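You operate a simulated robot arm through the tools that you are given. There is no shell and no other tool.

You run a simulated robot arm. Do the job below in one go: nothing can be reset, and whatever is moved stays where it is left.

JOB
Put things in order on the rework bench top. At the end: the two-bar blue key block stands where the two-bar yellow key block stood; the red puller stands where the blue puller stood; the two-bar yellow key block stands where the red puller stood; the blue puller stands on top of the teal roll; whatever was shut is shut again. Leave all else as you found it, and nothing knocked over.

The check looks at the end state, three seconds after you hand in, the way a careful person would. Anything else that was tipped, shoved, dropped, spilled or broken makes it a failure.

ROBOT AND FRAMES
A 5-joint arm with a two-finger parallel gripper, fixed in place. Base frame: the origin is at the foot of the arm, x ahead of it, y to its left, z up; the work surface is at about z = 0. Readings come in cm, degrees, newtons and seconds.
With the tool pointing down near the work surface it reaches from about 26 to 68 cm from the base axis. Its first joint turns from -66.0 to 66.0 degrees. The tool tilts only in the upright plane through the base axis and itself; it spins freely about its own axis. Payload 2.9 kg.
The tool frame sits at the grasp point between the pads (the TCP): z along the fingers, y along the line on which they close. The tips reach 3 cm beyond it. The gripper opens to 11 cm. The fingers are 2 cm wide and 1 cm thick; the gripper's body (4.8 by 11.2 cm) begins 5.5 cm behind the TCP.
Orientation is that of the tool frame in the base frame, as [roll, pitch, yaw] about the fixed x, y, z axes, in that order (R = Rz(yaw) Ry(pitch) Rx(roll)). With the fingers straight down and closing along the base's y, the tool's x points along the base's -x, its y along +y and its z along -z.

CONTROLS
- The arm moves only by the tool servo_tool. Its argument "deltas" is one flat list of numbers, 7 for each row, row after row: the opening in per cent of the stroke, from 0 (shut) to 100 (fully open), then the shift along the tool's x, y, z in cm, then the turn, a rotation vector about the tool's x, y, z in degrees. In form: [jaw, dx, dy, dz, wx, wy, wz, jaw, dx, dy, dz, wx, wy, wz, ...]. A call has 1 to 20 rows; each row is the pose to reach, as a shift and turn from the pose commanded when the call began, along the tool's axes at that moment. Each row takes 0.2 s and may step no farther than 5 cm and 8.6 degrees from the row before; otherwise, or with a gripper value out of range, the whole call is refused. Where a pose cannot be reached the arm comes as near as it can. A force on the tool above 40 N (or 10 N above the force at the start of the call, whichever is more), or a blocked arm, ends the call early, and 0.2 s more pass. The fingers move at their own pace (about 10.8 cm/s each) and stop on an object; they squeeze with about 39 N. The grip force told is the motor's: it shows also when the fingers shut on nothing. Time passes only in rows, and 0.2 s behind the last, so rows that repeat a pose let the fingers close. It gives the time, the measured TCP pose, the force on the tool (base axes), the opening and the grip force at its end, in the units of the frame above (readings bear some noise), with the torque about the TCP (base axes, N m) and any sound that the robot's microphone picked up.
- Cameras (640 x 400 px; columns grow to the right, rows downward): "scene" is fixed at [5.21, -46.74, 60.18]; the picture's right is [0.61, -0.79, 0.00], its down [-0.47, -0.36, -0.81] and it looks along [0.64, 0.49, -0.59] (base axes); focal length 236 px, centre (320, 200). "wrist" rides on the gripper at [7.2, 1.7, -10.3] in the tool frame; the picture's right is [-0.23, 0.97, 0.00], its down [-0.76, -0.18, -0.62] and it looks along [-0.61, -0.14, 0.78] (tool axes); focal length 222 px, centre (320, 200). There is no depth. A picture from a camera that has moved, and an enlarged one, comes with that camera's place and axes in the base frame and with its lens.
- snapshot(camera): a new picture of that camera. It takes no simulated time.
- enlarge(camera, box): a new picture of the part [left, top, right, bottom] of that camera's present view, enlarged. It takes no simulated time.
- job_done(): hands the job in; it is judged then, once.

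Places have to be worked out from the pictures, the camera data and where the tool is seen. Open the gripper and draw the arm clear of the work before you hand the job in, unless the task says otherwise.

The tools are called as name(argument=value, ...) on one line, values as JSON. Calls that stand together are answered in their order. servo_tool: Moves the arm, as the interface text tells. Its arguments: {"type":"object","properties":{"deltas":{"type":"array","items":{"type":"number"}}},"required":["deltas"]} The other tools are called the same way: snapshot (camera) takes a picture; enlarge (camera, box) takes an enlarged picture of a part of a camera's view; job_done () hands the job in.

At the start:

```text
time_s: 0.0
position: [39.57, -23.2, 38.48]
ee_rot: [-180.0, -0.1, -180.0]
force: [-0.7, 0.5, 0.1]
torque: [0.02, 0.03, 0.01]
grip_width: 11.0
finger_force: 0.0
```

scene: 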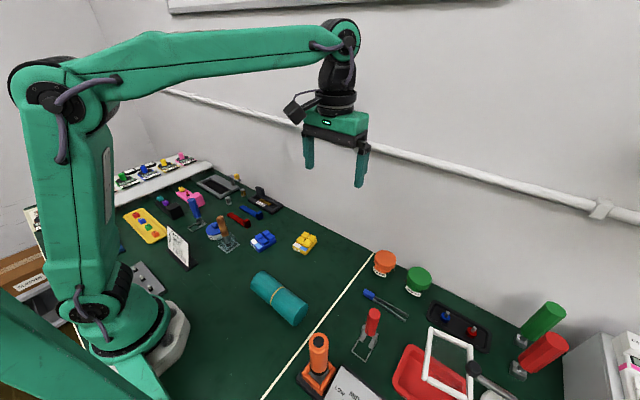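
wrist: 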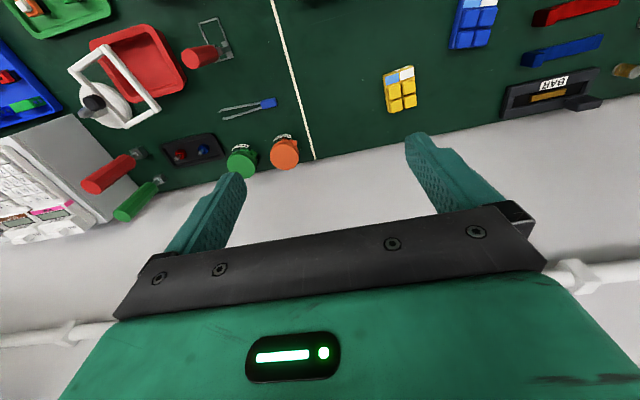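

I begin by looking closely at the bench from the scene camera and the wrist camera, to identify the key blocks, the pullers and the teal roll.

enlarge(camera="scene", box=[100, 140, 340, 290])

enlarge(camera="scene", box=[240, 230, 480, 380])

enlarge(camera="scene", box=[400, 250, 640, 400])

enlarge(camera="wrist", box=[0, 0, 320, 200])

enlarge(camera="wrist", box=[320, 0, 640, 200])

```text
2.67 times, centred on (220, 215) of scene
camera zoom: at [5.21, -46.74, 60.18], right [0.61, -0.79, 0.0], down [-0.47, -0.36, -0.81], along [0.64, 0.49, -0.59], focal length 628 px, centre (587, 160)
```

zoom: 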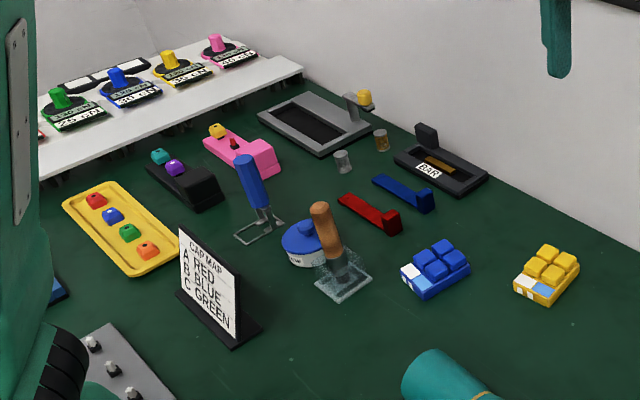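

```text
2.67 times, centred on (360, 305) of scene
camera zoom: at [5.21, -46.74, 60.18], right [0.61, -0.79, 0.0], down [-0.47, -0.36, -0.81], along [0.64, 0.49, -0.59], focal length 628 px, centre (213, -80)
```

zoom: 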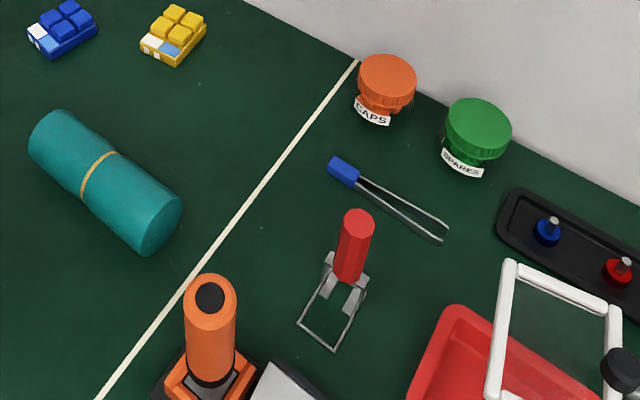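

```text
2.67 times, centred on (520, 325) of scene
camera zoom: at [5.21, -46.74, 60.18], right [0.61, -0.79, 0.0], down [-0.47, -0.36, -0.81], along [0.64, 0.49, -0.59], focal length 628 px, centre (-213, -133)
```

zoom: 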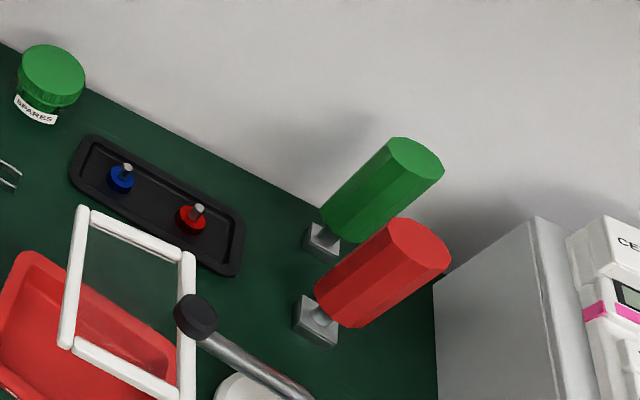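

```text
2.00 times, centred on (160, 100) of wrist
camera zoom: at [32.4, -21.43, 48.94], right [0.23, 0.97, 0.0], down [0.76, -0.18, 0.62], along [0.61, -0.14, -0.78], focal length 444 px, centre (640, 400)
```

zoom: 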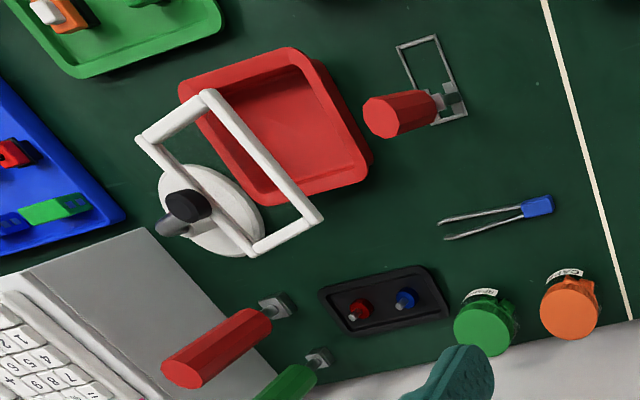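

```text
2.00 times, centred on (480, 100) of wrist
camera zoom: at [32.4, -21.43, 48.94], right [0.23, 0.97, 0.0], down [0.76, -0.18, 0.62], along [0.61, -0.14, -0.78], focal length 444 px, centre (0, 400)
```

zoom: 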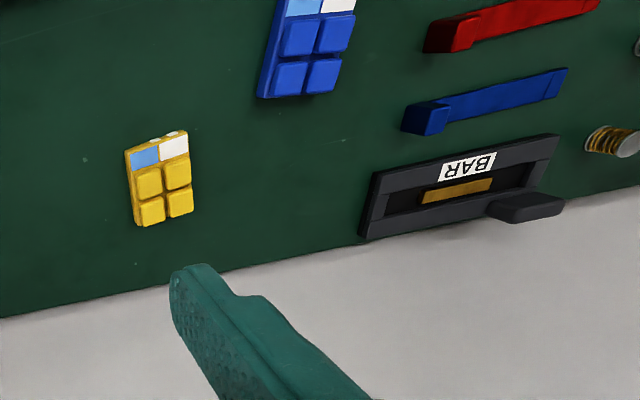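

I need to see finer detail: the bars on the key blocks, the shape of the pullers, and the roll's ends.

enlarge(camera="scene", box=[240, 220, 330, 276])

enlarge(camera="scene", box=[170, 185, 260, 241])

enlarge(camera="scene", box=[330, 300, 420, 370])

enlarge(camera="scene", box=[235, 260, 325, 330])

enlarge(camera="scene", box=[0, 200, 180, 400])

enlarge(camera="scene", box=[280, 320, 480, 400])

```text
7.11 times, centred on (285, 248) of scene
camera zoom: at [5.21, -46.74, 60.18], right [0.61, -0.79, 0.0], down [-0.47, -0.36, -0.81], along [0.64, 0.49, -0.59], focal length 1675 px, centre (569, -141)
```

zoom: 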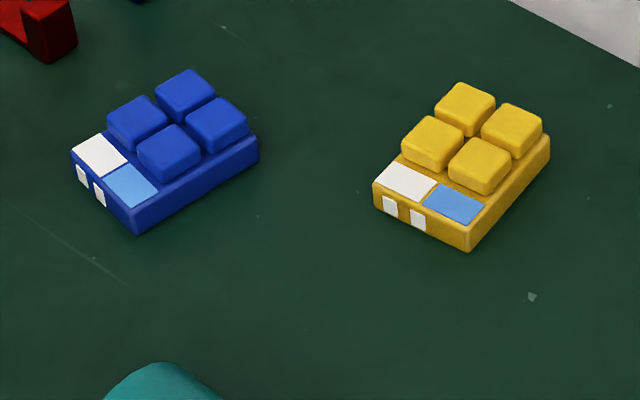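

```text
7.11 times, centred on (215, 213) of scene
camera zoom: at [5.21, -46.74, 60.18], right [0.61, -0.79, 0.0], down [-0.47, -0.36, -0.81], along [0.64, 0.49, -0.59], focal length 1675 px, centre (1067, 108)
```

zoom: 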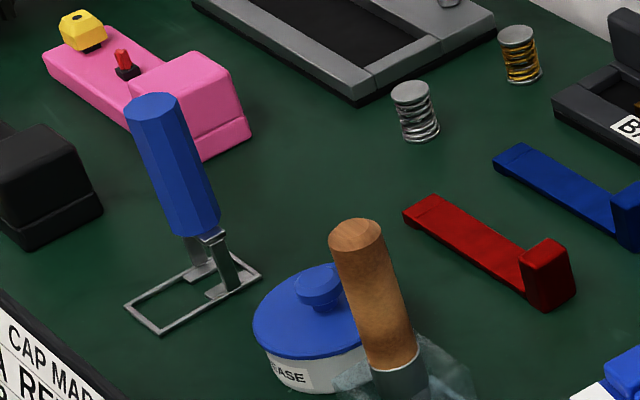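

```text
5.71 times, centred on (375, 335) of scene
camera zoom: at [5.21, -46.74, 60.18], right [0.61, -0.79, 0.0], down [-0.47, -0.36, -0.81], along [0.64, 0.49, -0.59], focal length 1346 px, centre (6, -571)
```

zoom: 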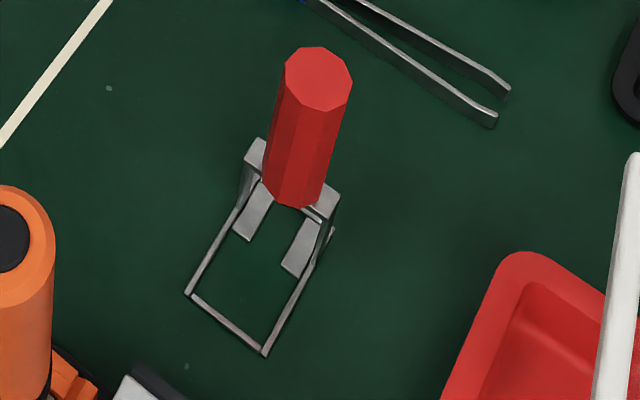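

```text
5.71 times, centred on (280, 295) of scene
camera zoom: at [5.21, -46.74, 60.18], right [0.61, -0.79, 0.0], down [-0.47, -0.36, -0.81], along [0.64, 0.49, -0.59], focal length 1346 px, centre (549, -343)
```

zoom: 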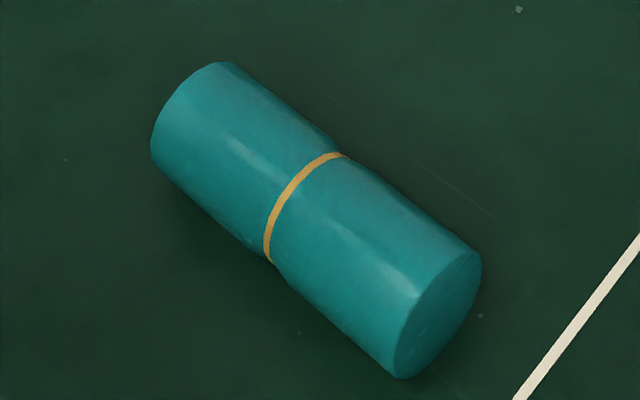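

```text
2.00 times, centred on (90, 300) of scene
camera zoom: at [5.21, -46.74, 60.18], right [0.61, -0.79, 0.0], down [-0.47, -0.36, -0.81], along [0.64, 0.49, -0.59], focal length 471 px, centre (780, 0)
```

zoom: 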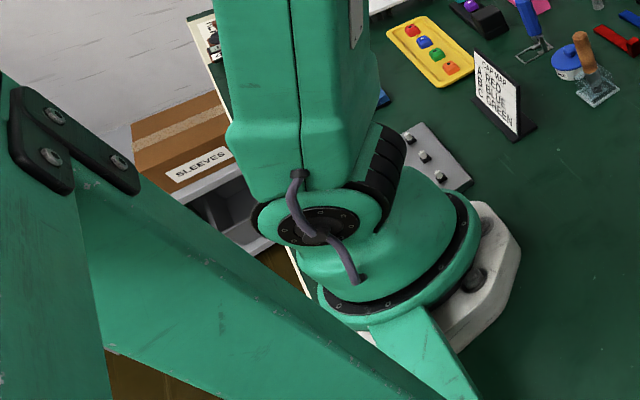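

```text
3.20 times, centred on (380, 360) of scene
camera zoom: at [5.21, -46.74, 60.18], right [0.61, -0.79, 0.0], down [-0.47, -0.36, -0.81], along [0.64, 0.49, -0.59], focal length 754 px, centre (128, -312)
```

zoom: 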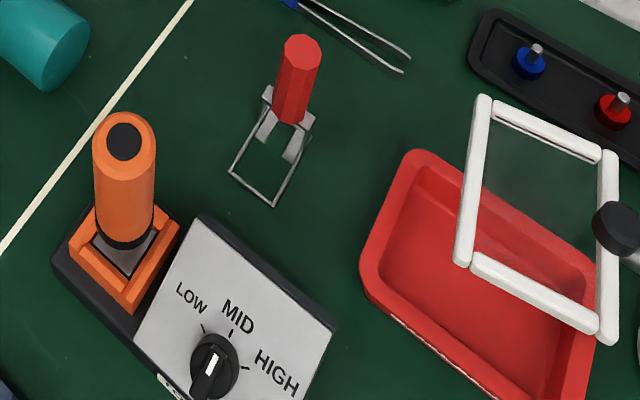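

I judge the pullers to be the wire-foot tools: blue near (29,30), red near (31,-40). The roll lies along y near (26,-16), yellow block near (46.6,-8.8), blue block near (38.5,3.6). I'll spin the tool and lower a little so the wrist camera looks back at the roll.

servo_tool(deltas=[100, -0.12, 0.25, 0.4, 0, 0, 8.5, 100, -0.24, 0.5, 0.8, 0, 0, 17, 100, -0.36, 0.75, 1.2, 0, 0, 25.5, 100, -0.48, 1.0, 1.6, 0, 0, 34, 100, -0.6, 1.25, 2.0, 0, 0, 42.5, 100, -0.72, 1.5, 2.4, 0, 0, 51, 100, -0.84, 1.75, 2.8, 0, 0, 59.5, 100, -0.96, 2.0, 3.2, 0, 0, 68, 100, -1.08, 2.25, 3.6, 0, 0, 76.5, 100, -1.2, 2.5, 4.0, 0, 0, 85, 100, -1.32, 2.75, 4.4, 0, 0, 93.5, 100, -1.44, 3.0, 4.8, 0, 0, 102, 100, -1.56, 3.25, 5.2, 0, 0, 110.5, 100, -1.68, 3.5, 5.6, 0, 0, 119, 100, -1.8, 3.75, 6.0, 0, 0, 127.5, 100, -1.92, 4.0, 6.4, 0, 0, 136, 100, -2.04, 4.25, 6.8, 0, 0, 144.5, 100, -2.16, 4.5, 7.2, 0, 0, 153, 100, -2.28, 4.75, 7.6, 0, 0, 161.5, 100, -2.4, 5.0, 8.0, 0, 0, 170])

```text
time_s: 4.2
position: [42.01, -18.14, 30.46]
ee_rot: [-180.0, 0.0, 9.9]
force: [0.2, -0.3, 0.3]
torque: [0.0, -0.02, 0.0]
grip_width: 11.0
finger_force: 0.0
```

The tool is now at (42,-18,30.5), spun 170°. I take pictures from both cameras to look at the roll.

snapshot(camera="wrist")

snapshot(camera="scene")

```text
taken
camera wrist: at [49.49, -18.52, 40.91], right [-0.06, -1.0, 0.0], down [-0.78, 0.04, 0.62], along [-0.62, 0.04, -0.78], focal length 222 px, centre (320, 200)
```

wrist: 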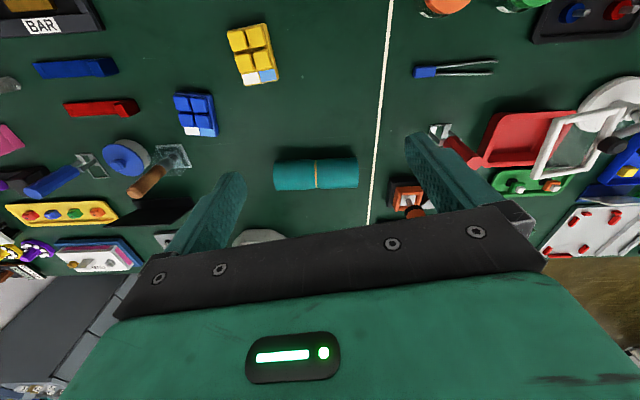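

```text
taken
```

scene: 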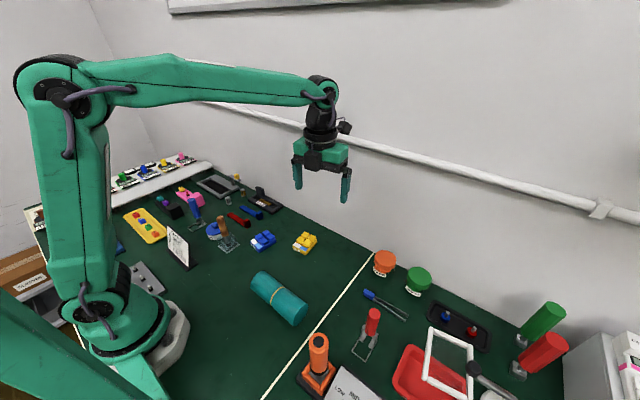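

The roll lies nearly along y. I enlarge the roll and the pullers from this viewpoint.

enlarge(camera="wrist", box=[260, 140, 380, 215])

enlarge(camera="wrist", box=[0, 60, 240, 210])

enlarge(camera="wrist", box=[380, 60, 640, 222])

enlarge(camera="wrist", box=[160, 10, 300, 150])

```text
5.33 times, centred on (320, 178) of wrist
camera zoom: at [49.49, -18.52, 40.91], right [-0.06, -1.0, 0.0], down [-0.78, 0.04, 0.62], along [-0.62, 0.04, -0.78], focal length 1185 px, centre (320, 320)
```

zoom: 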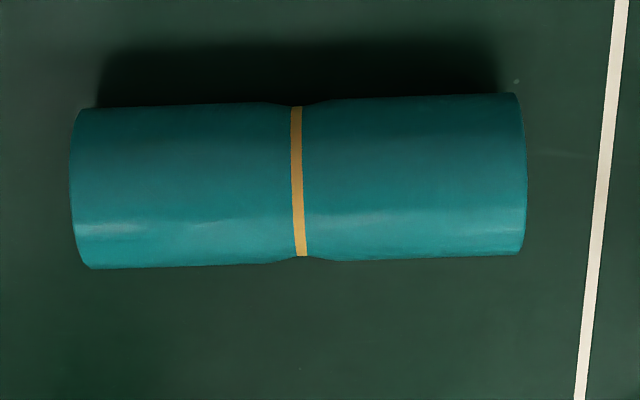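

```text
2.67 times, centred on (120, 135) of wrist
camera zoom: at [49.49, -18.52, 40.91], right [-0.06, -1.0, 0.0], down [-0.78, 0.04, 0.62], along [-0.62, 0.04, -0.78], focal length 592 px, centre (853, 373)
```

zoom: 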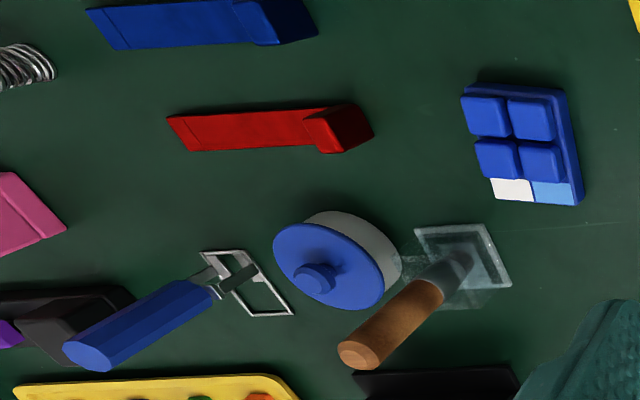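

```text
2.46 times, centred on (510, 141) of wrist
camera zoom: at [49.49, -18.52, 40.91], right [-0.06, -1.0, 0.0], down [-0.78, 0.04, 0.62], along [-0.62, 0.04, -0.78], focal length 547 px, centre (-148, 345)
```

zoom: 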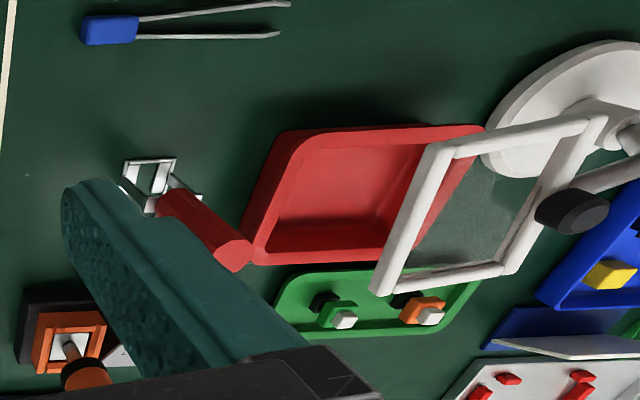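

```text
2.86 times, centred on (230, 80) of wrist
camera zoom: at [49.49, -18.52, 40.91], right [-0.06, -1.0, 0.0], down [-0.78, 0.04, 0.62], along [-0.62, 0.04, -0.78], focal length 635 px, centre (577, 543)
```

zoom: 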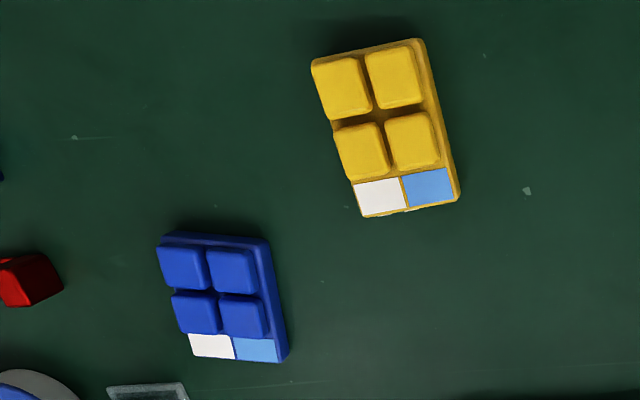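

I zoom hard on the roll's end face and the pullers' feet to judge the cross-section of the roll and the underside of the puller.

enlarge(camera="scene", box=[285, 295, 325, 330])

enlarge(camera="scene", box=[182, 195, 212, 235])

enlarge(camera="wrist", box=[20, 145, 120, 205])

enlarge(camera="scene", box=[345, 305, 390, 365])

```text
11.43 times, centred on (305, 312) of scene
camera zoom: at [5.21, -46.74, 60.18], right [0.61, -0.79, 0.0], down [-0.47, -0.36, -0.81], along [0.64, 0.49, -0.59], focal length 2692 px, centre (491, -1086)
```

zoom: 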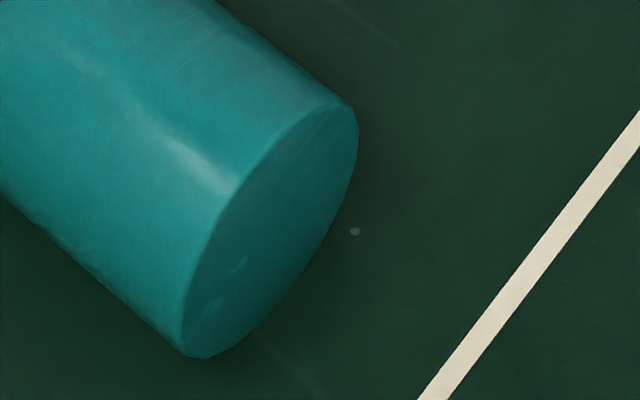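

```text
10.00 times, centred on (197, 215) of scene
camera zoom: at [5.21, -46.74, 60.18], right [0.61, -0.79, 0.0], down [-0.47, -0.36, -0.81], along [0.64, 0.49, -0.59], focal length 2356 px, centre (1550, 50)
```

zoom: 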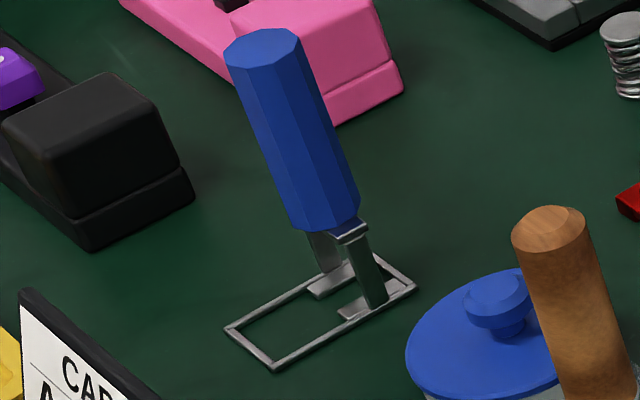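

```text
6.40 times, centred on (70, 175) of wrist
camera zoom: at [49.49, -18.52, 40.91], right [-0.06, -1.0, 0.0], down [-0.78, 0.04, 0.62], along [-0.62, 0.04, -0.78], focal length 1422 px, centre (1920, 360)
```

zoom: 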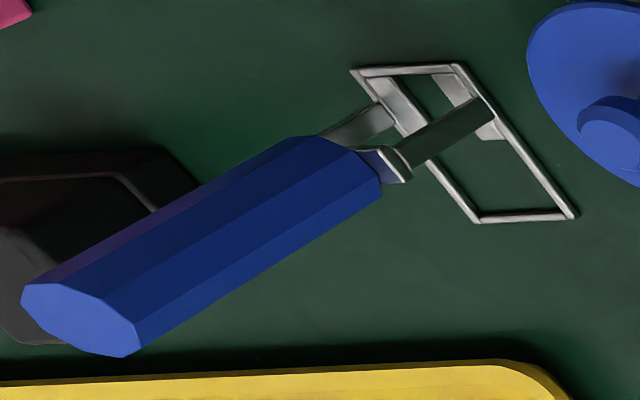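

```text
6.67 times, centred on (368, 335) of scene
camera zoom: at [5.21, -46.74, 60.18], right [0.61, -0.79, 0.0], down [-0.47, -0.36, -0.81], along [0.64, 0.49, -0.59], focal length 1571 px, centre (3, -700)
```

zoom: 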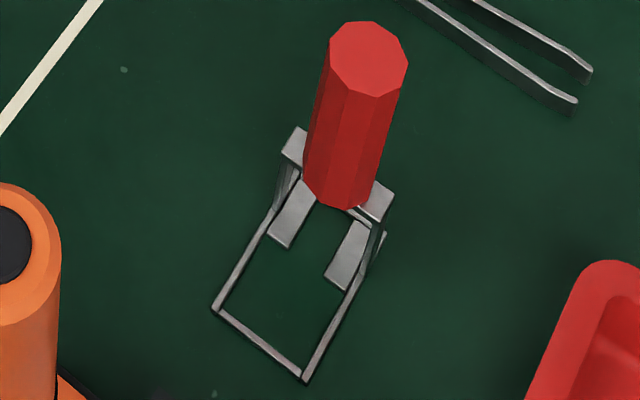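

The end face seems a circle of radius about 3 cm. I zoom in further to see whether its outline has flats, and look at the far roll end and the band.

enlarge(camera="scene", box=[293, 303, 311, 314])

enlarge(camera="scene", box=[298, 302, 320, 324])

enlarge(camera="wrist", box=[262, 150, 302, 200])

enlarge(camera="wrist", box=[300, 150, 340, 200])

```text
16.00 times, centred on (302, 308) of scene
camera zoom: at [5.21, -46.74, 60.18], right [0.61, -0.79, 0.0], down [-0.47, -0.36, -0.81], along [0.64, 0.49, -0.59], focal length 3770 px, centre (608, -1536)
```

zoom: 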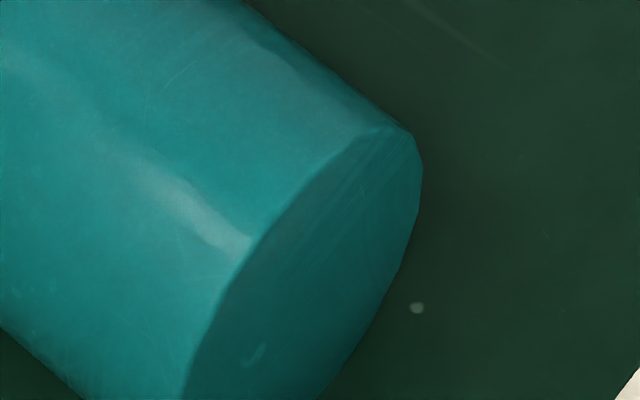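

```text
16.00 times, centred on (309, 313) of scene
camera zoom: at [5.21, -46.74, 60.18], right [0.61, -0.79, 0.0], down [-0.47, -0.36, -0.81], along [0.64, 0.49, -0.59], focal length 3770 px, centre (496, -1608)
```

zoom: 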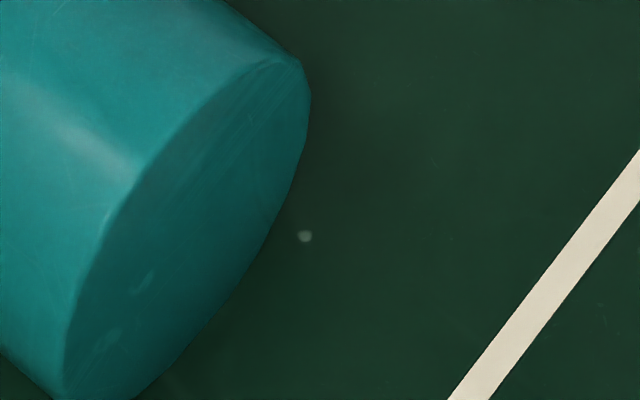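

```text
8.00 times, centred on (282, 175) of wrist
camera zoom: at [49.49, -18.52, 40.91], right [-0.06, -1.0, 0.0], down [-0.78, 0.04, 0.62], along [-0.62, 0.04, -0.78], focal length 1777 px, centre (624, 400)
```

zoom: 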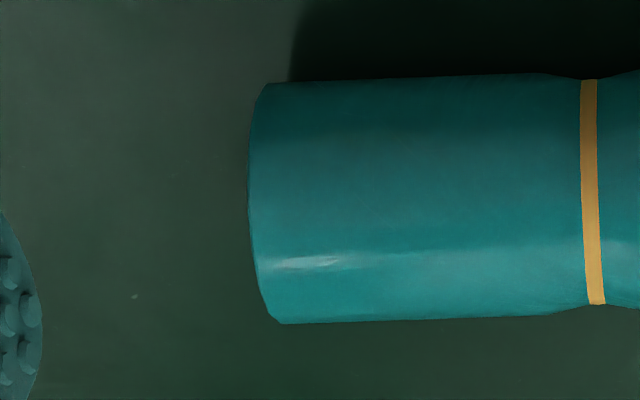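

```text
8.00 times, centred on (320, 175) of wrist
camera zoom: at [49.49, -18.52, 40.91], right [-0.06, -1.0, 0.0], down [-0.78, 0.04, 0.62], along [-0.62, 0.04, -0.78], focal length 1777 px, centre (320, 400)
```

zoom: 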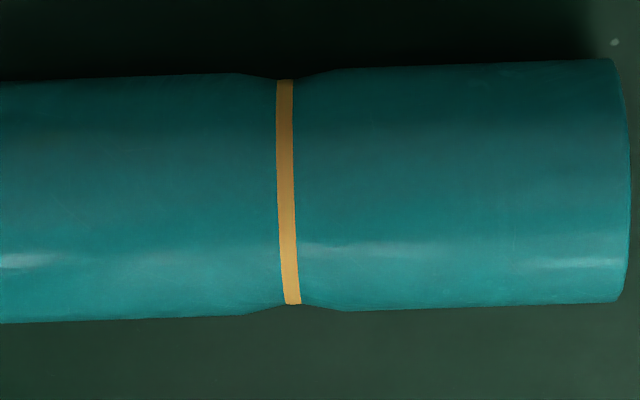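

The roll's outline looks faceted, which matters for balancing the puller on it. I'll bring the wrist camera to the roll's north end (free area near (28,-1)) to look along it.

servo_tool(deltas=[60, -0.9, -1.6, 1.2, 0, 0, -6.7, 60, -1.81, -3.21, 2.5, 0, 0, -13.4, 60, -2.71, -4.81, 4.0, 0, 0, -20, 60, -3.62, -6.42, 5.4, 0, 0, -26.7, 60, -4.52, -8.02, 6.8, 0, 0, -33.4, 60, -5.43, -9.63, 8.2, 0, 0, -40, 60, -6.33, -11.23, 9.6, 0, 0, -46.7, 60, -7.23, -12.83, 11, 0, 0, -53.4, 60, -8.14, -14.44, 12.4, 0, 0, -60, 60, -9.04, -16.04, 13.8, 0, 0, -66.7, 60, -9.95, -17.65, 15.2, 0, 0, -73.4, 60, -10.85, -19.25, 16.5, 0, 0, -80.1])

snapshot(camera="wrist")

```text
time_s: 6.8
position: [28.03, -1.22, 13.91]
ee_rot: [-180.0, 0.1, 90.2]
force: [0.0, 1.3, 0.2]
torque: [0.04, -0.01, -0.02]
grip_width: 6.58
finger_force: 0.0
```

```text
taken
camera wrist: at [29.72, 6.12, 24.45], right [0.97, -0.22, 0.0], down [-0.17, -0.76, 0.62], along [-0.14, -0.61, -0.78], focal length 222 px, centre (320, 200)
```

wrist: 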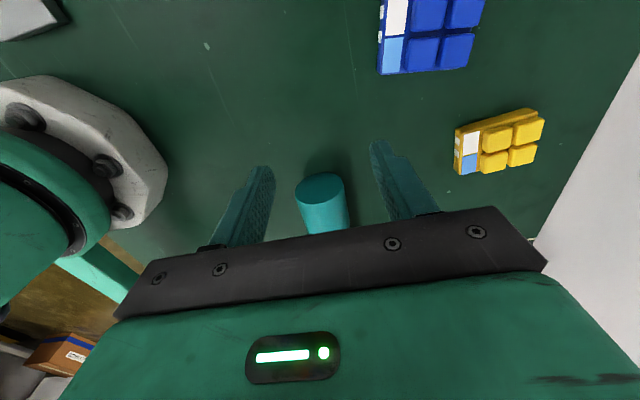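

The roll's north end face is visible now; I zoom in on its outline.

enlarge(camera="wrist", box=[290, 165, 355, 240])

enlarge(camera="wrist", box=[292, 168, 348, 203])

enlarge(camera="wrist", box=[370, 0, 570, 180])

```text
5.33 times, centred on (322, 202) of wrist
camera zoom: at [29.72, 6.12, 24.45], right [0.97, -0.22, 0.0], down [-0.17, -0.76, 0.62], along [-0.14, -0.61, -0.78], focal length 1185 px, centre (307, 187)
```

zoom: 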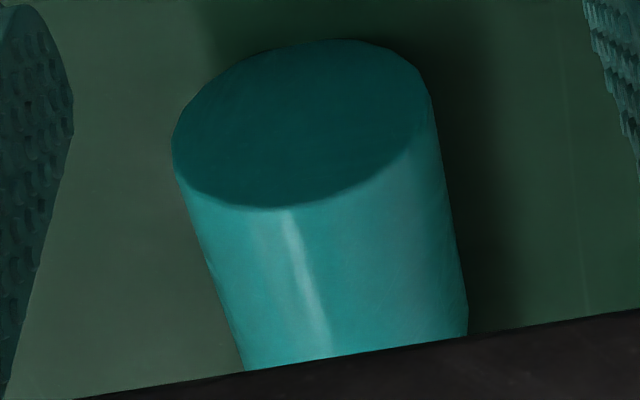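

```text
11.43 times, centred on (320, 186) of wrist
camera zoom: at [29.72, 6.12, 24.45], right [0.97, -0.22, 0.0], down [-0.17, -0.76, 0.62], along [-0.14, -0.61, -0.78], focal length 2538 px, centre (320, 366)
```

zoom: 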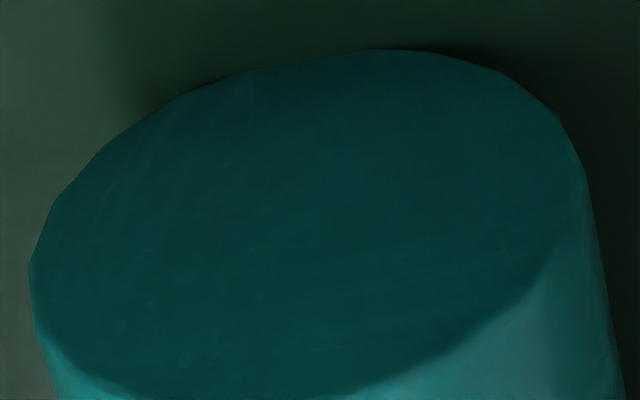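

```text
2.22 times, centred on (470, 90) of wrist
camera zoom: at [29.72, 6.12, 24.45], right [0.97, -0.22, 0.0], down [-0.17, -0.76, 0.62], along [-0.14, -0.61, -0.78], focal length 494 px, centre (-13, 444)
```

zoom: 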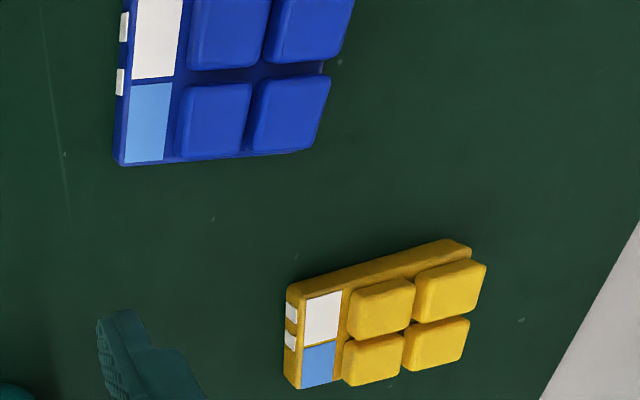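

The roll is a 16-sided prism (apothem about 2.95 cm) resting on a flat, so its top has a flat about 1.15 cm wide centred near x≈26.3. Next I fly, high up, to above the blue puller to look at it from directly over the handle.

servo_tool(deltas=[60, 0, 0, -3.5, 0, 0, 0, 60, 0, 0, -7, 0, 0, 0, 60, 0, 0, -11, 0, 0, 0, 60, 2.6, 0.22, -12, 0, 0, -7.5, 60, 5.2, 0.44, -12, 0, 0, -15, 60, 7.8, 0.66, -12, 0, 0, -22.5, 60, 10.4, 0.88, -12, 0, 0, -30, 60, 13, 1.1, -12, 0, 0, -37.5, 60, 15.6, 1.32, -12, 0, 0, -45, 60, 18.2, 1.54, -12, 0, 0, -52.5, 60, 20.8, 1.76, -12, 0, 0, -60, 60, 23.4, 2.0, -12, 0, 0, -67.5, 60, 26, 2.2, -12, 0, 0, -75, 60, 28.6, 2.4, -12, 0, 0, -82.5, 60, 31, 2.7, -12, 0, 0, -89.8, 60, 31, 2.7, -12, 0, 0, -89.8])

snapshot(camera="wrist")

snapshot(camera="scene")

```text
time_s: 10.2
position: [30.47, 30.11, 26.0]
ee_rot: [180.0, 0.1, -179.8]
force: [-0.6, 0.3, 0.1]
torque: [-0.02, -0.01, -0.04]
grip_width: 6.6
finger_force: 0.0
```

```text
taken
camera wrist: at [23.4, 31.69, 36.45], right [0.23, 0.97, 0.0], down [0.76, -0.18, 0.62], along [0.61, -0.14, -0.78], focal length 222 px, centre (320, 200)
```

wrist: 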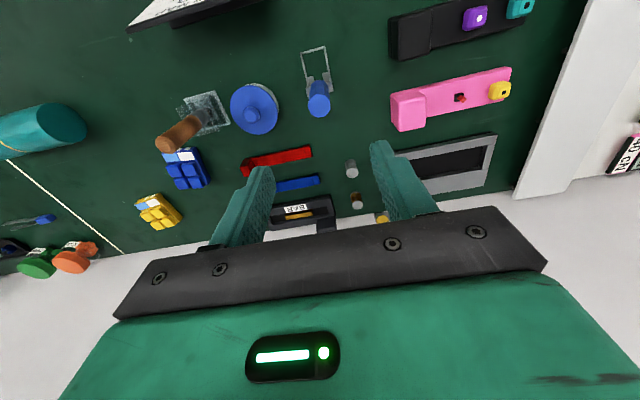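

```text
taken
```

scene: 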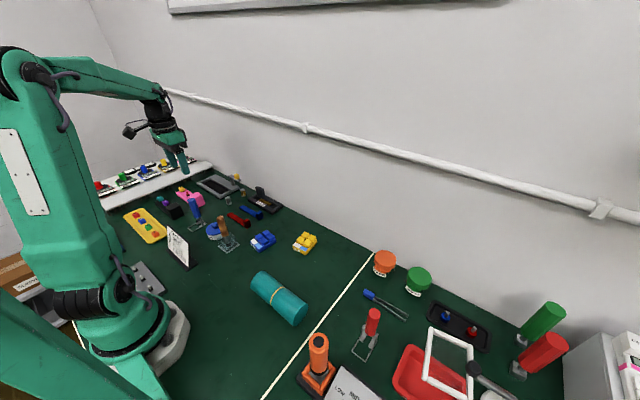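

The blue puller sits right below the fingers. I zoom in to measure its handle axis and frame.

enlarge(camera="wrist", box=[270, 40, 366, 125])

enlarge(camera="wrist", box=[298, 75, 340, 121])

```text
4.71 times, centred on (318, 82) of wrist
camera zoom: at [23.4, 31.69, 36.45], right [0.23, 0.97, 0.0], down [0.76, -0.18, 0.62], along [0.61, -0.14, -0.78], focal length 1045 px, centre (329, 753)
```

zoom: 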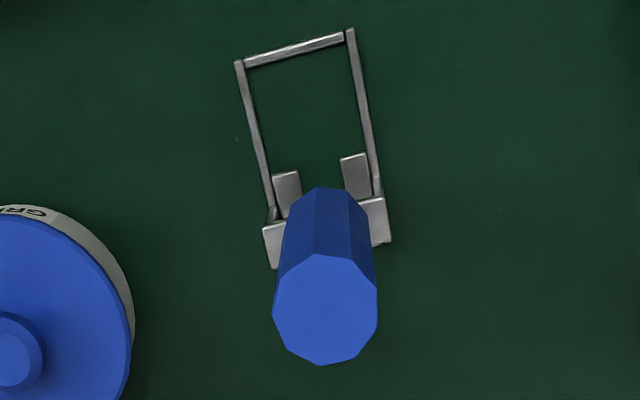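

```text
8.70 times, centred on (319, 98) of wrist
camera zoom: at [23.4, 31.69, 36.45], right [0.23, 0.97, 0.0], down [0.76, -0.18, 0.62], along [0.61, -0.14, -0.78], focal length 1932 px, centre (329, 1087)
```

zoom: 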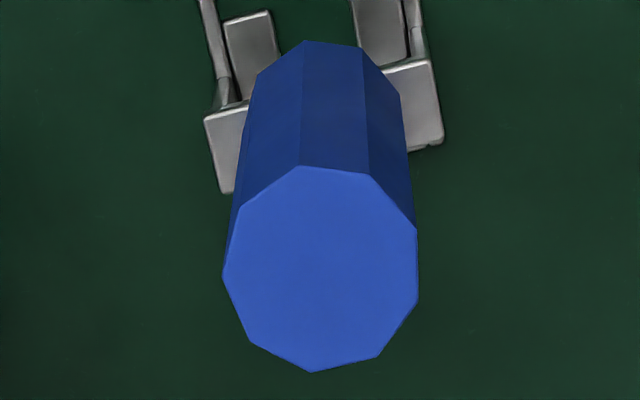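

Handle axis is at about (30.3,30.1), top z≈11.3, handle from z≈3.4; frame yaw about -1°. I descend around the handle with the jaws open to TCP z=7.5.

servo_tool(deltas=[60, 0.05, 0, 3, 0, 0, 0.5, 60, 0.1, 0, 6, 0, 0, 1, 60, 0.15, 0, 9, 0, 0, 1, 60, 0.15, 0, 12, 0, 0, 1, 60, 0.15, 0, 14.5, 0, 0, 1, 60, 0.15, 0, 16.5, 0, 0, 1, 60, 0.15, 0, 18.0, 0, 0, 1, 60, 0.15, 0, 18.5, 0, 0, 1, 60, 0.15, 0, 18.5, 0, 0, 1])

snapshot(camera="wrist")

enlarge(camera="scene", box=[150, 160, 250, 240])

```text
time_s: 12.2
position: [30.42, 29.83, 7.44]
ee_rot: [-179.9, 0.1, 178.8]
force: [-0.2, 0.2, 0.2]
torque: [0.01, 0.0, -0.01]
grip_width: 6.59
finger_force: 0.1
```

```text
taken
camera wrist: at [23.3, 31.75, 17.92], right [0.25, 0.97, 0.0], down [0.76, -0.19, 0.62], along [0.6, -0.15, -0.78], focal length 222 px, centre (320, 200)
```

wrist: 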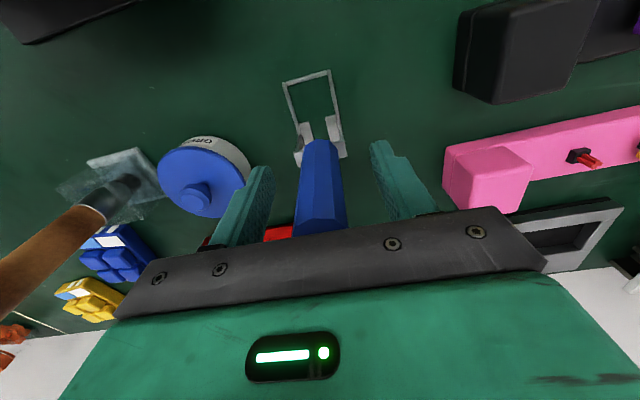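

```text
5.00 times, centred on (200, 200) of scene
camera zoom: at [5.22, -46.74, 60.18], right [0.61, -0.79, 0.0], down [-0.47, -0.36, -0.81], along [0.64, 0.49, -0.59], focal length 1178 px, centre (920, 200)
```

zoom: 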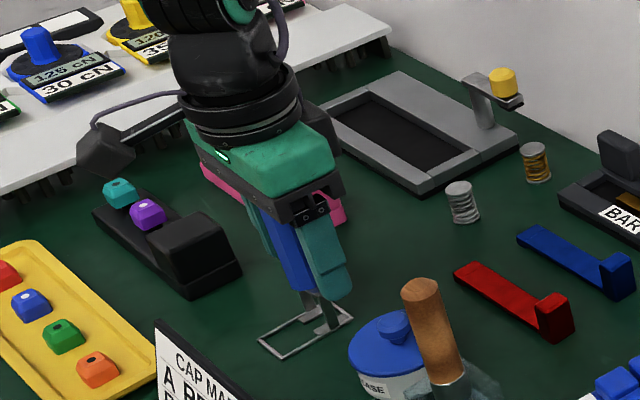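

The handle is centred between the fingers. I close the gripper and let it settle.

servo_tool(deltas=[30, 0, 0, 0, 0, 0, 0, 18, 0, 0, 0, 0, 0, 0, 0, 0, 0, 0, 0, 0, 0, 0, 0, 0, 0, 0, 0, 0, 0, 0, 0, 0, 0, 0, 0])

snapshot(camera="wrist")

```text
time_s: 13.4
position: [30.36, 29.84, 7.48]
ee_rot: [-180.0, -0.1, 178.9]
force: [-0.7, 0.7, 0.5]
torque: [0.01, 0.02, 0.0]
grip_width: 2.32
finger_force: 38.9
```

```text
taken
camera wrist: at [23.29, 31.75, 17.94], right [0.25, 0.97, 0.0], down [0.76, -0.19, 0.62], along [0.6, -0.15, -0.78], focal length 222 px, centre (320, 200)
```

wrist: 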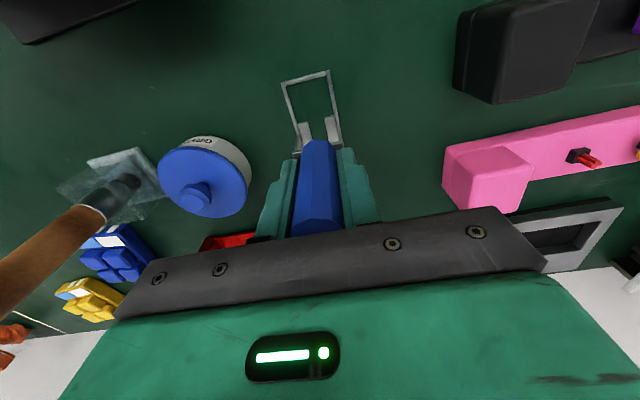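

Gripped at 2.32 cm width; the frame did not shift. I lift a little first and check that it comes up cleanly.

servo_tool(deltas=[0, 0, 0, -0.5, 0, 0, 0, 0, 0, 0, -1.5, 0, 0, 0, 0, 0, 0, -3, 0, 0, 0, 0, 0, 0, -3, 0, 0, 0])

enlarge(camera="scene", box=[150, 160, 250, 240])

enlarge(camera="wrist", box=[250, 50, 390, 190])

```text
time_s: 14.4
position: [30.54, 29.91, 10.39]
ee_rot: [180.0, 0.0, 178.9]
force: [-0.5, -0.4, -1.2]
torque: [-0.03, 0.0, 0.02]
grip_width: 2.31
finger_force: 39.0
```

```text
5.00 times, centred on (200, 200) of scene
camera zoom: at [5.21, -46.74, 60.18], right [0.61, -0.79, 0.0], down [-0.47, -0.36, -0.81], along [0.64, 0.49, -0.59], focal length 1178 px, centre (920, 200)
```

zoom: 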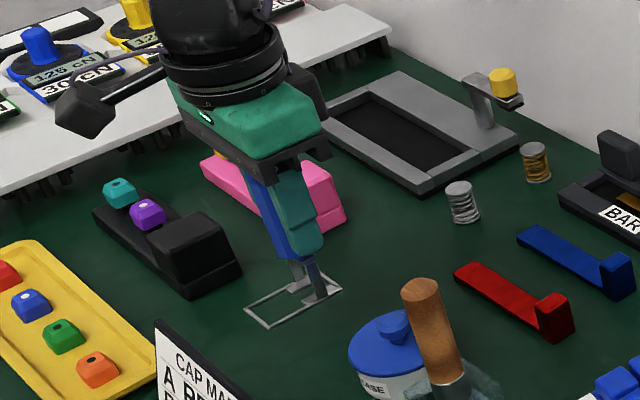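

```text
2.86 times, centred on (320, 120) of wrist
camera zoom: at [23.28, 31.78, 20.95], right [0.25, 0.97, 0.0], down [0.76, -0.19, 0.62], along [0.6, -0.15, -0.78], focal length 635 px, centre (320, 429)
```

zoom: 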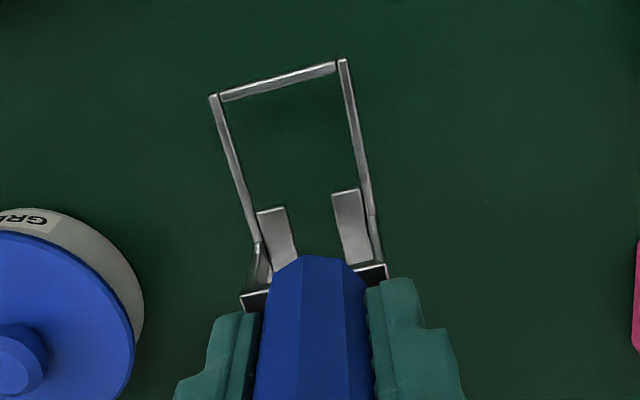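

Weight about 1.2 N and the puller hangs straight. I lift to z≈28 and carry it over toward the roll, turning it by about -91° so its frame lies along the roll's axis.

servo_tool(deltas=[0, 0, 0, -3, 0, 0, 0, 0, 0, 0, -6.5, 0, 0, 0, 0, 0, 0, -10, 0, 0, 0, 0, 0, 0, -13.5, 0, 0, 0, 0, 0, 0, -17, 0, 0, 0, 0, 0.223, -3.165, -17.5, 0, 0, 6.05, 0, 0.445, -6.33, -17.5, 0, 0, 12.1, 0, 0.668, -9.494, -17.5, 0, 0, 18.16, 0, 0.891, -12.659, -17.5, 0, 0, 24.2, 0, 1.113, -15.82, -17.5, 0, 0, 30.27, 0, 1.336, -18.99, -17.5, 0, 0, 36.3, 0, 1.559, -22.15, -17.5, 0, 0, 42.4, 0, 1.78, -25.32, -17.5, 0, 0, 48.4, 0, 2.0, -28.48, -17.5, 0, 0, 54.5, 0, 2.227, -31.65, -17.5, 0, 0, 60.5, 0, 2.45, -34.81, -17.5, 0, 0, 66.6, 0, 2.67, -37.98, -17.5, 0, 0, 72.6, 0, 2.9, -41.14, -17.5, 0, 0, 78.7, 0, 3.12, -44.31, -17.5, 0, 0, 84.7, 0, 3.34, -47.47, -17.5, 0, 0, 90.8])

snapshot(camera="wrist")

snapshot(camera="scene")

```text
time_s: 18.6
position: [26.25, -17.49, 27.93]
ee_rot: [180.0, 0.1, 88.0]
force: [-0.8, -0.3, -0.8]
torque: [0.01, 0.0, 0.0]
grip_width: 2.31
finger_force: 38.8
```

```text
taken
camera wrist: at [28.22, -10.31, 38.44], right [0.97, -0.26, 0.0], down [-0.2, -0.76, 0.62], along [-0.16, -0.6, -0.78], focal length 222 px, centre (320, 200)
```

wrist: 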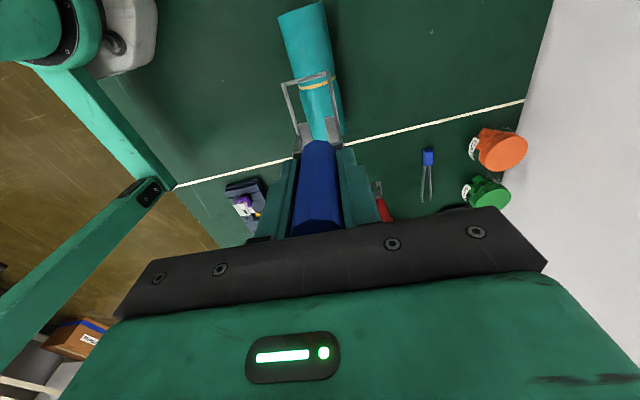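

```text
taken
```

scene: 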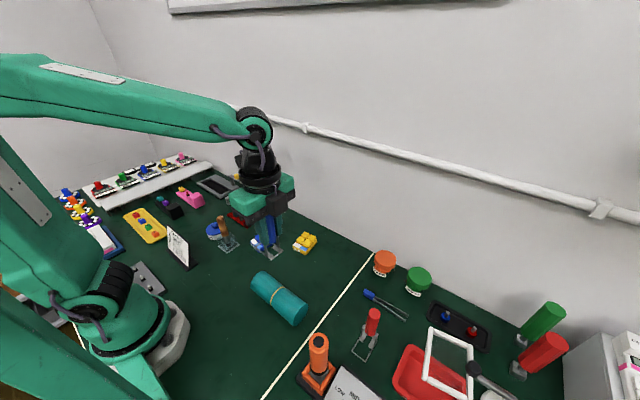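

The puller is above the roll. I zoom in the wrist view to compare the frame's line with the roll's axis and find the lateral error.

enlarge(camera="wrist", box=[240, 0, 400, 100])

enlarge(camera="wrist", box=[260, 60, 372, 150])

```text
4.00 times, centred on (320, 50) of wrist
camera zoom: at [28.22, -10.31, 38.44], right [0.97, -0.26, 0.0], down [-0.2, -0.76, 0.62], along [-0.16, -0.6, -0.78], focal length 888 px, centre (320, 800)
```

zoom: 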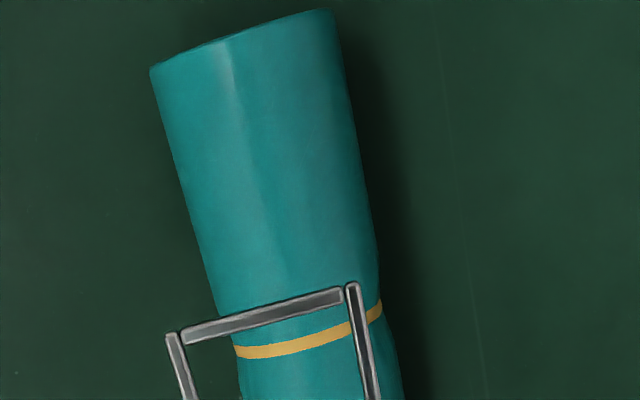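

```text
4.44 times, centred on (316, 105) of wrist
camera zoom: at [28.22, -10.31, 38.44], right [0.97, -0.26, 0.0], down [-0.2, -0.76, 0.62], along [-0.16, -0.6, -0.78], focal length 987 px, centre (338, 622)
```

zoom: 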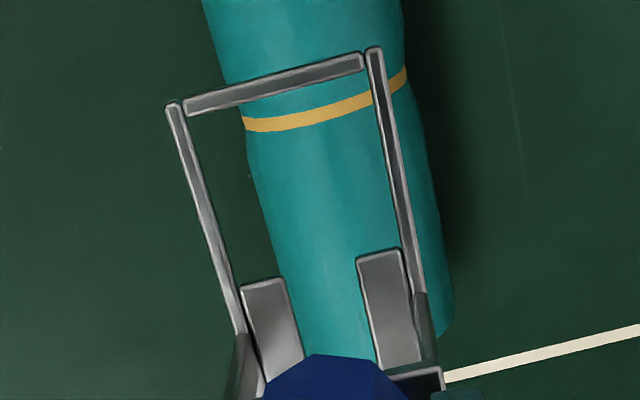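

Roll axis measured at x≈26.15 near y=-17.5, direction about 1° off y; the puller is about 0.1 cm too far in +x and 0.7° off. I correct that and lower to leave roughly 1 cm above the roll.

servo_tool(deltas=[0, 0, -0.1, 2.5, 0, 0, -0.7, 0, 0, -0.1, 5, 0, 0, -0.7, 0, 0, -0.1, 7.5, 0, 0, -0.7, 0, 0, -0.1, 10, 0, 0, -0.7, 0, 0, -0.1, 12, 0, 0, -0.7, 0, 0, -0.1, 13.4, 0, 0, -0.7, 0, 0, -0.1, 13.4, 0, 0, -0.7])

snapshot(camera="wrist")

enlarge(camera="scene", box=[230, 230, 330, 330])

```text
time_s: 20.2
position: [26.12, -17.51, 14.42]
ee_rot: [180.0, 0.0, 88.8]
force: [0.1, 0.0, -0.7]
torque: [-0.04, 0.0, 0.01]
grip_width: 2.34
finger_force: 38.9
```

```text
taken
camera wrist: at [28.03, -10.24, 24.94], right [0.97, -0.25, 0.0], down [-0.19, -0.76, 0.62], along [-0.15, -0.6, -0.78], focal length 222 px, centre (320, 200)
```

wrist: 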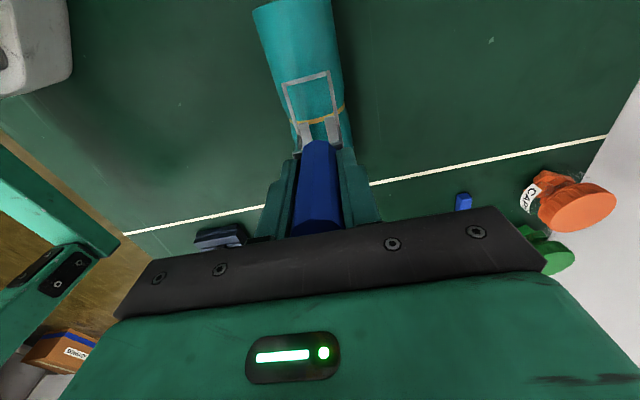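

```text
4.00 times, centred on (280, 280) of scene
camera zoom: at [5.22, -46.74, 60.18], right [0.61, -0.79, 0.0], down [-0.47, -0.36, -0.81], along [0.64, 0.49, -0.59], focal length 942 px, centre (480, -120)
```

zoom: 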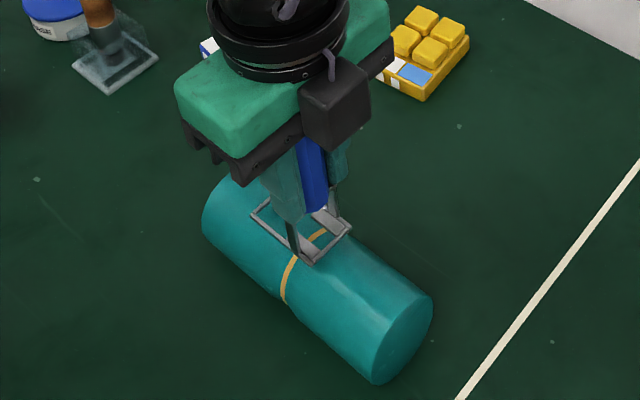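

enlarge(camera="wrist", box=[250, 0, 390, 150])

enlarge(camera="scene", box=[285, 268, 325, 293])

```text
2.67 times, centred on (320, 75) of wrist
camera zoom: at [28.03, -10.24, 24.94], right [0.97, -0.25, 0.0], down [-0.19, -0.76, 0.62], along [-0.15, -0.6, -0.78], focal length 592 px, centre (320, 533)
```

zoom: 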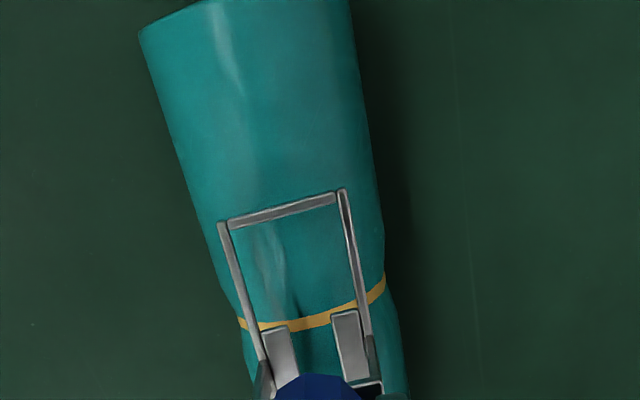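

```text
16.00 times, centred on (305, 280) of scene
camera zoom: at [5.22, -46.74, 60.18], right [0.61, -0.79, 0.0], down [-0.47, -0.36, -0.81], along [0.64, 0.49, -0.59], focal length 3770 px, centre (560, -1088)
```

zoom: 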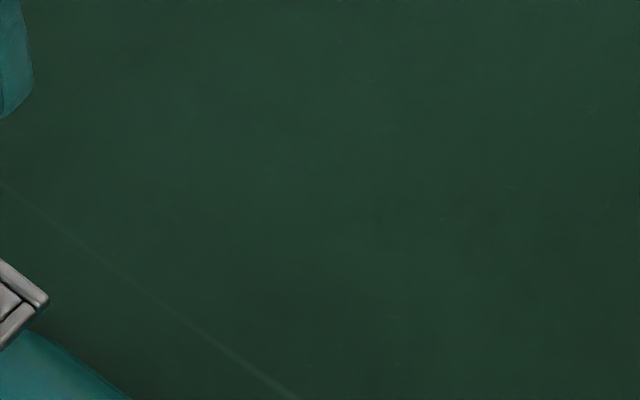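

The frame's centre line is within 0.1 cm of the roll's top line. I lower slowly with a few small steps to near contact, watching the force.

servo_tool(deltas=[0, 0, 0, 0.25, 0, 0, 0, 0, 0, 0, 0.5, 0, 0, 0, 0, 0, 0, 0.7, 0, 0, 0, 0, 0, 0, 0.7, 0, 0, 0])

servo_tool(deltas=[0, 0, 0, 0.07, 0, 0, 0, 0, 0, 0, 0.14, 0, 0, 0, 0, 0, 0, 0.14, 0, 0, 0])

servo_tool(deltas=[0, 0, 0, 0.05, 0, 0, 0, 0, 0, 0, 0.1, 0, 0, 0, 0, 0, 0, 0.1, 0, 0, 0])

```text
time_s: 21.2
position: [26.05, -17.45, 13.84]
ee_rot: [-180.0, 0.0, 88.8]
force: [0.2, 0.1, -0.6]
torque: [-0.02, -0.01, -0.03]
grip_width: 2.33
finger_force: 39.8
```

```text
time_s: 22.0
position: [26.06, -17.42, 13.76]
ee_rot: [180.0, 0.0, 88.8]
force: [-0.5, 0.5, -0.6]
torque: [0.0, -0.01, 0.0]
grip_width: 2.31
finger_force: 39.0
```

```text
time_s: 22.8
position: [26.05, -17.51, 13.49]
ee_rot: [180.0, 0.0, 88.8]
force: [-0.2, 0.5, 0.4]
torque: [-0.01, 0.01, 0.01]
grip_width: 2.32
finger_force: 38.6
```

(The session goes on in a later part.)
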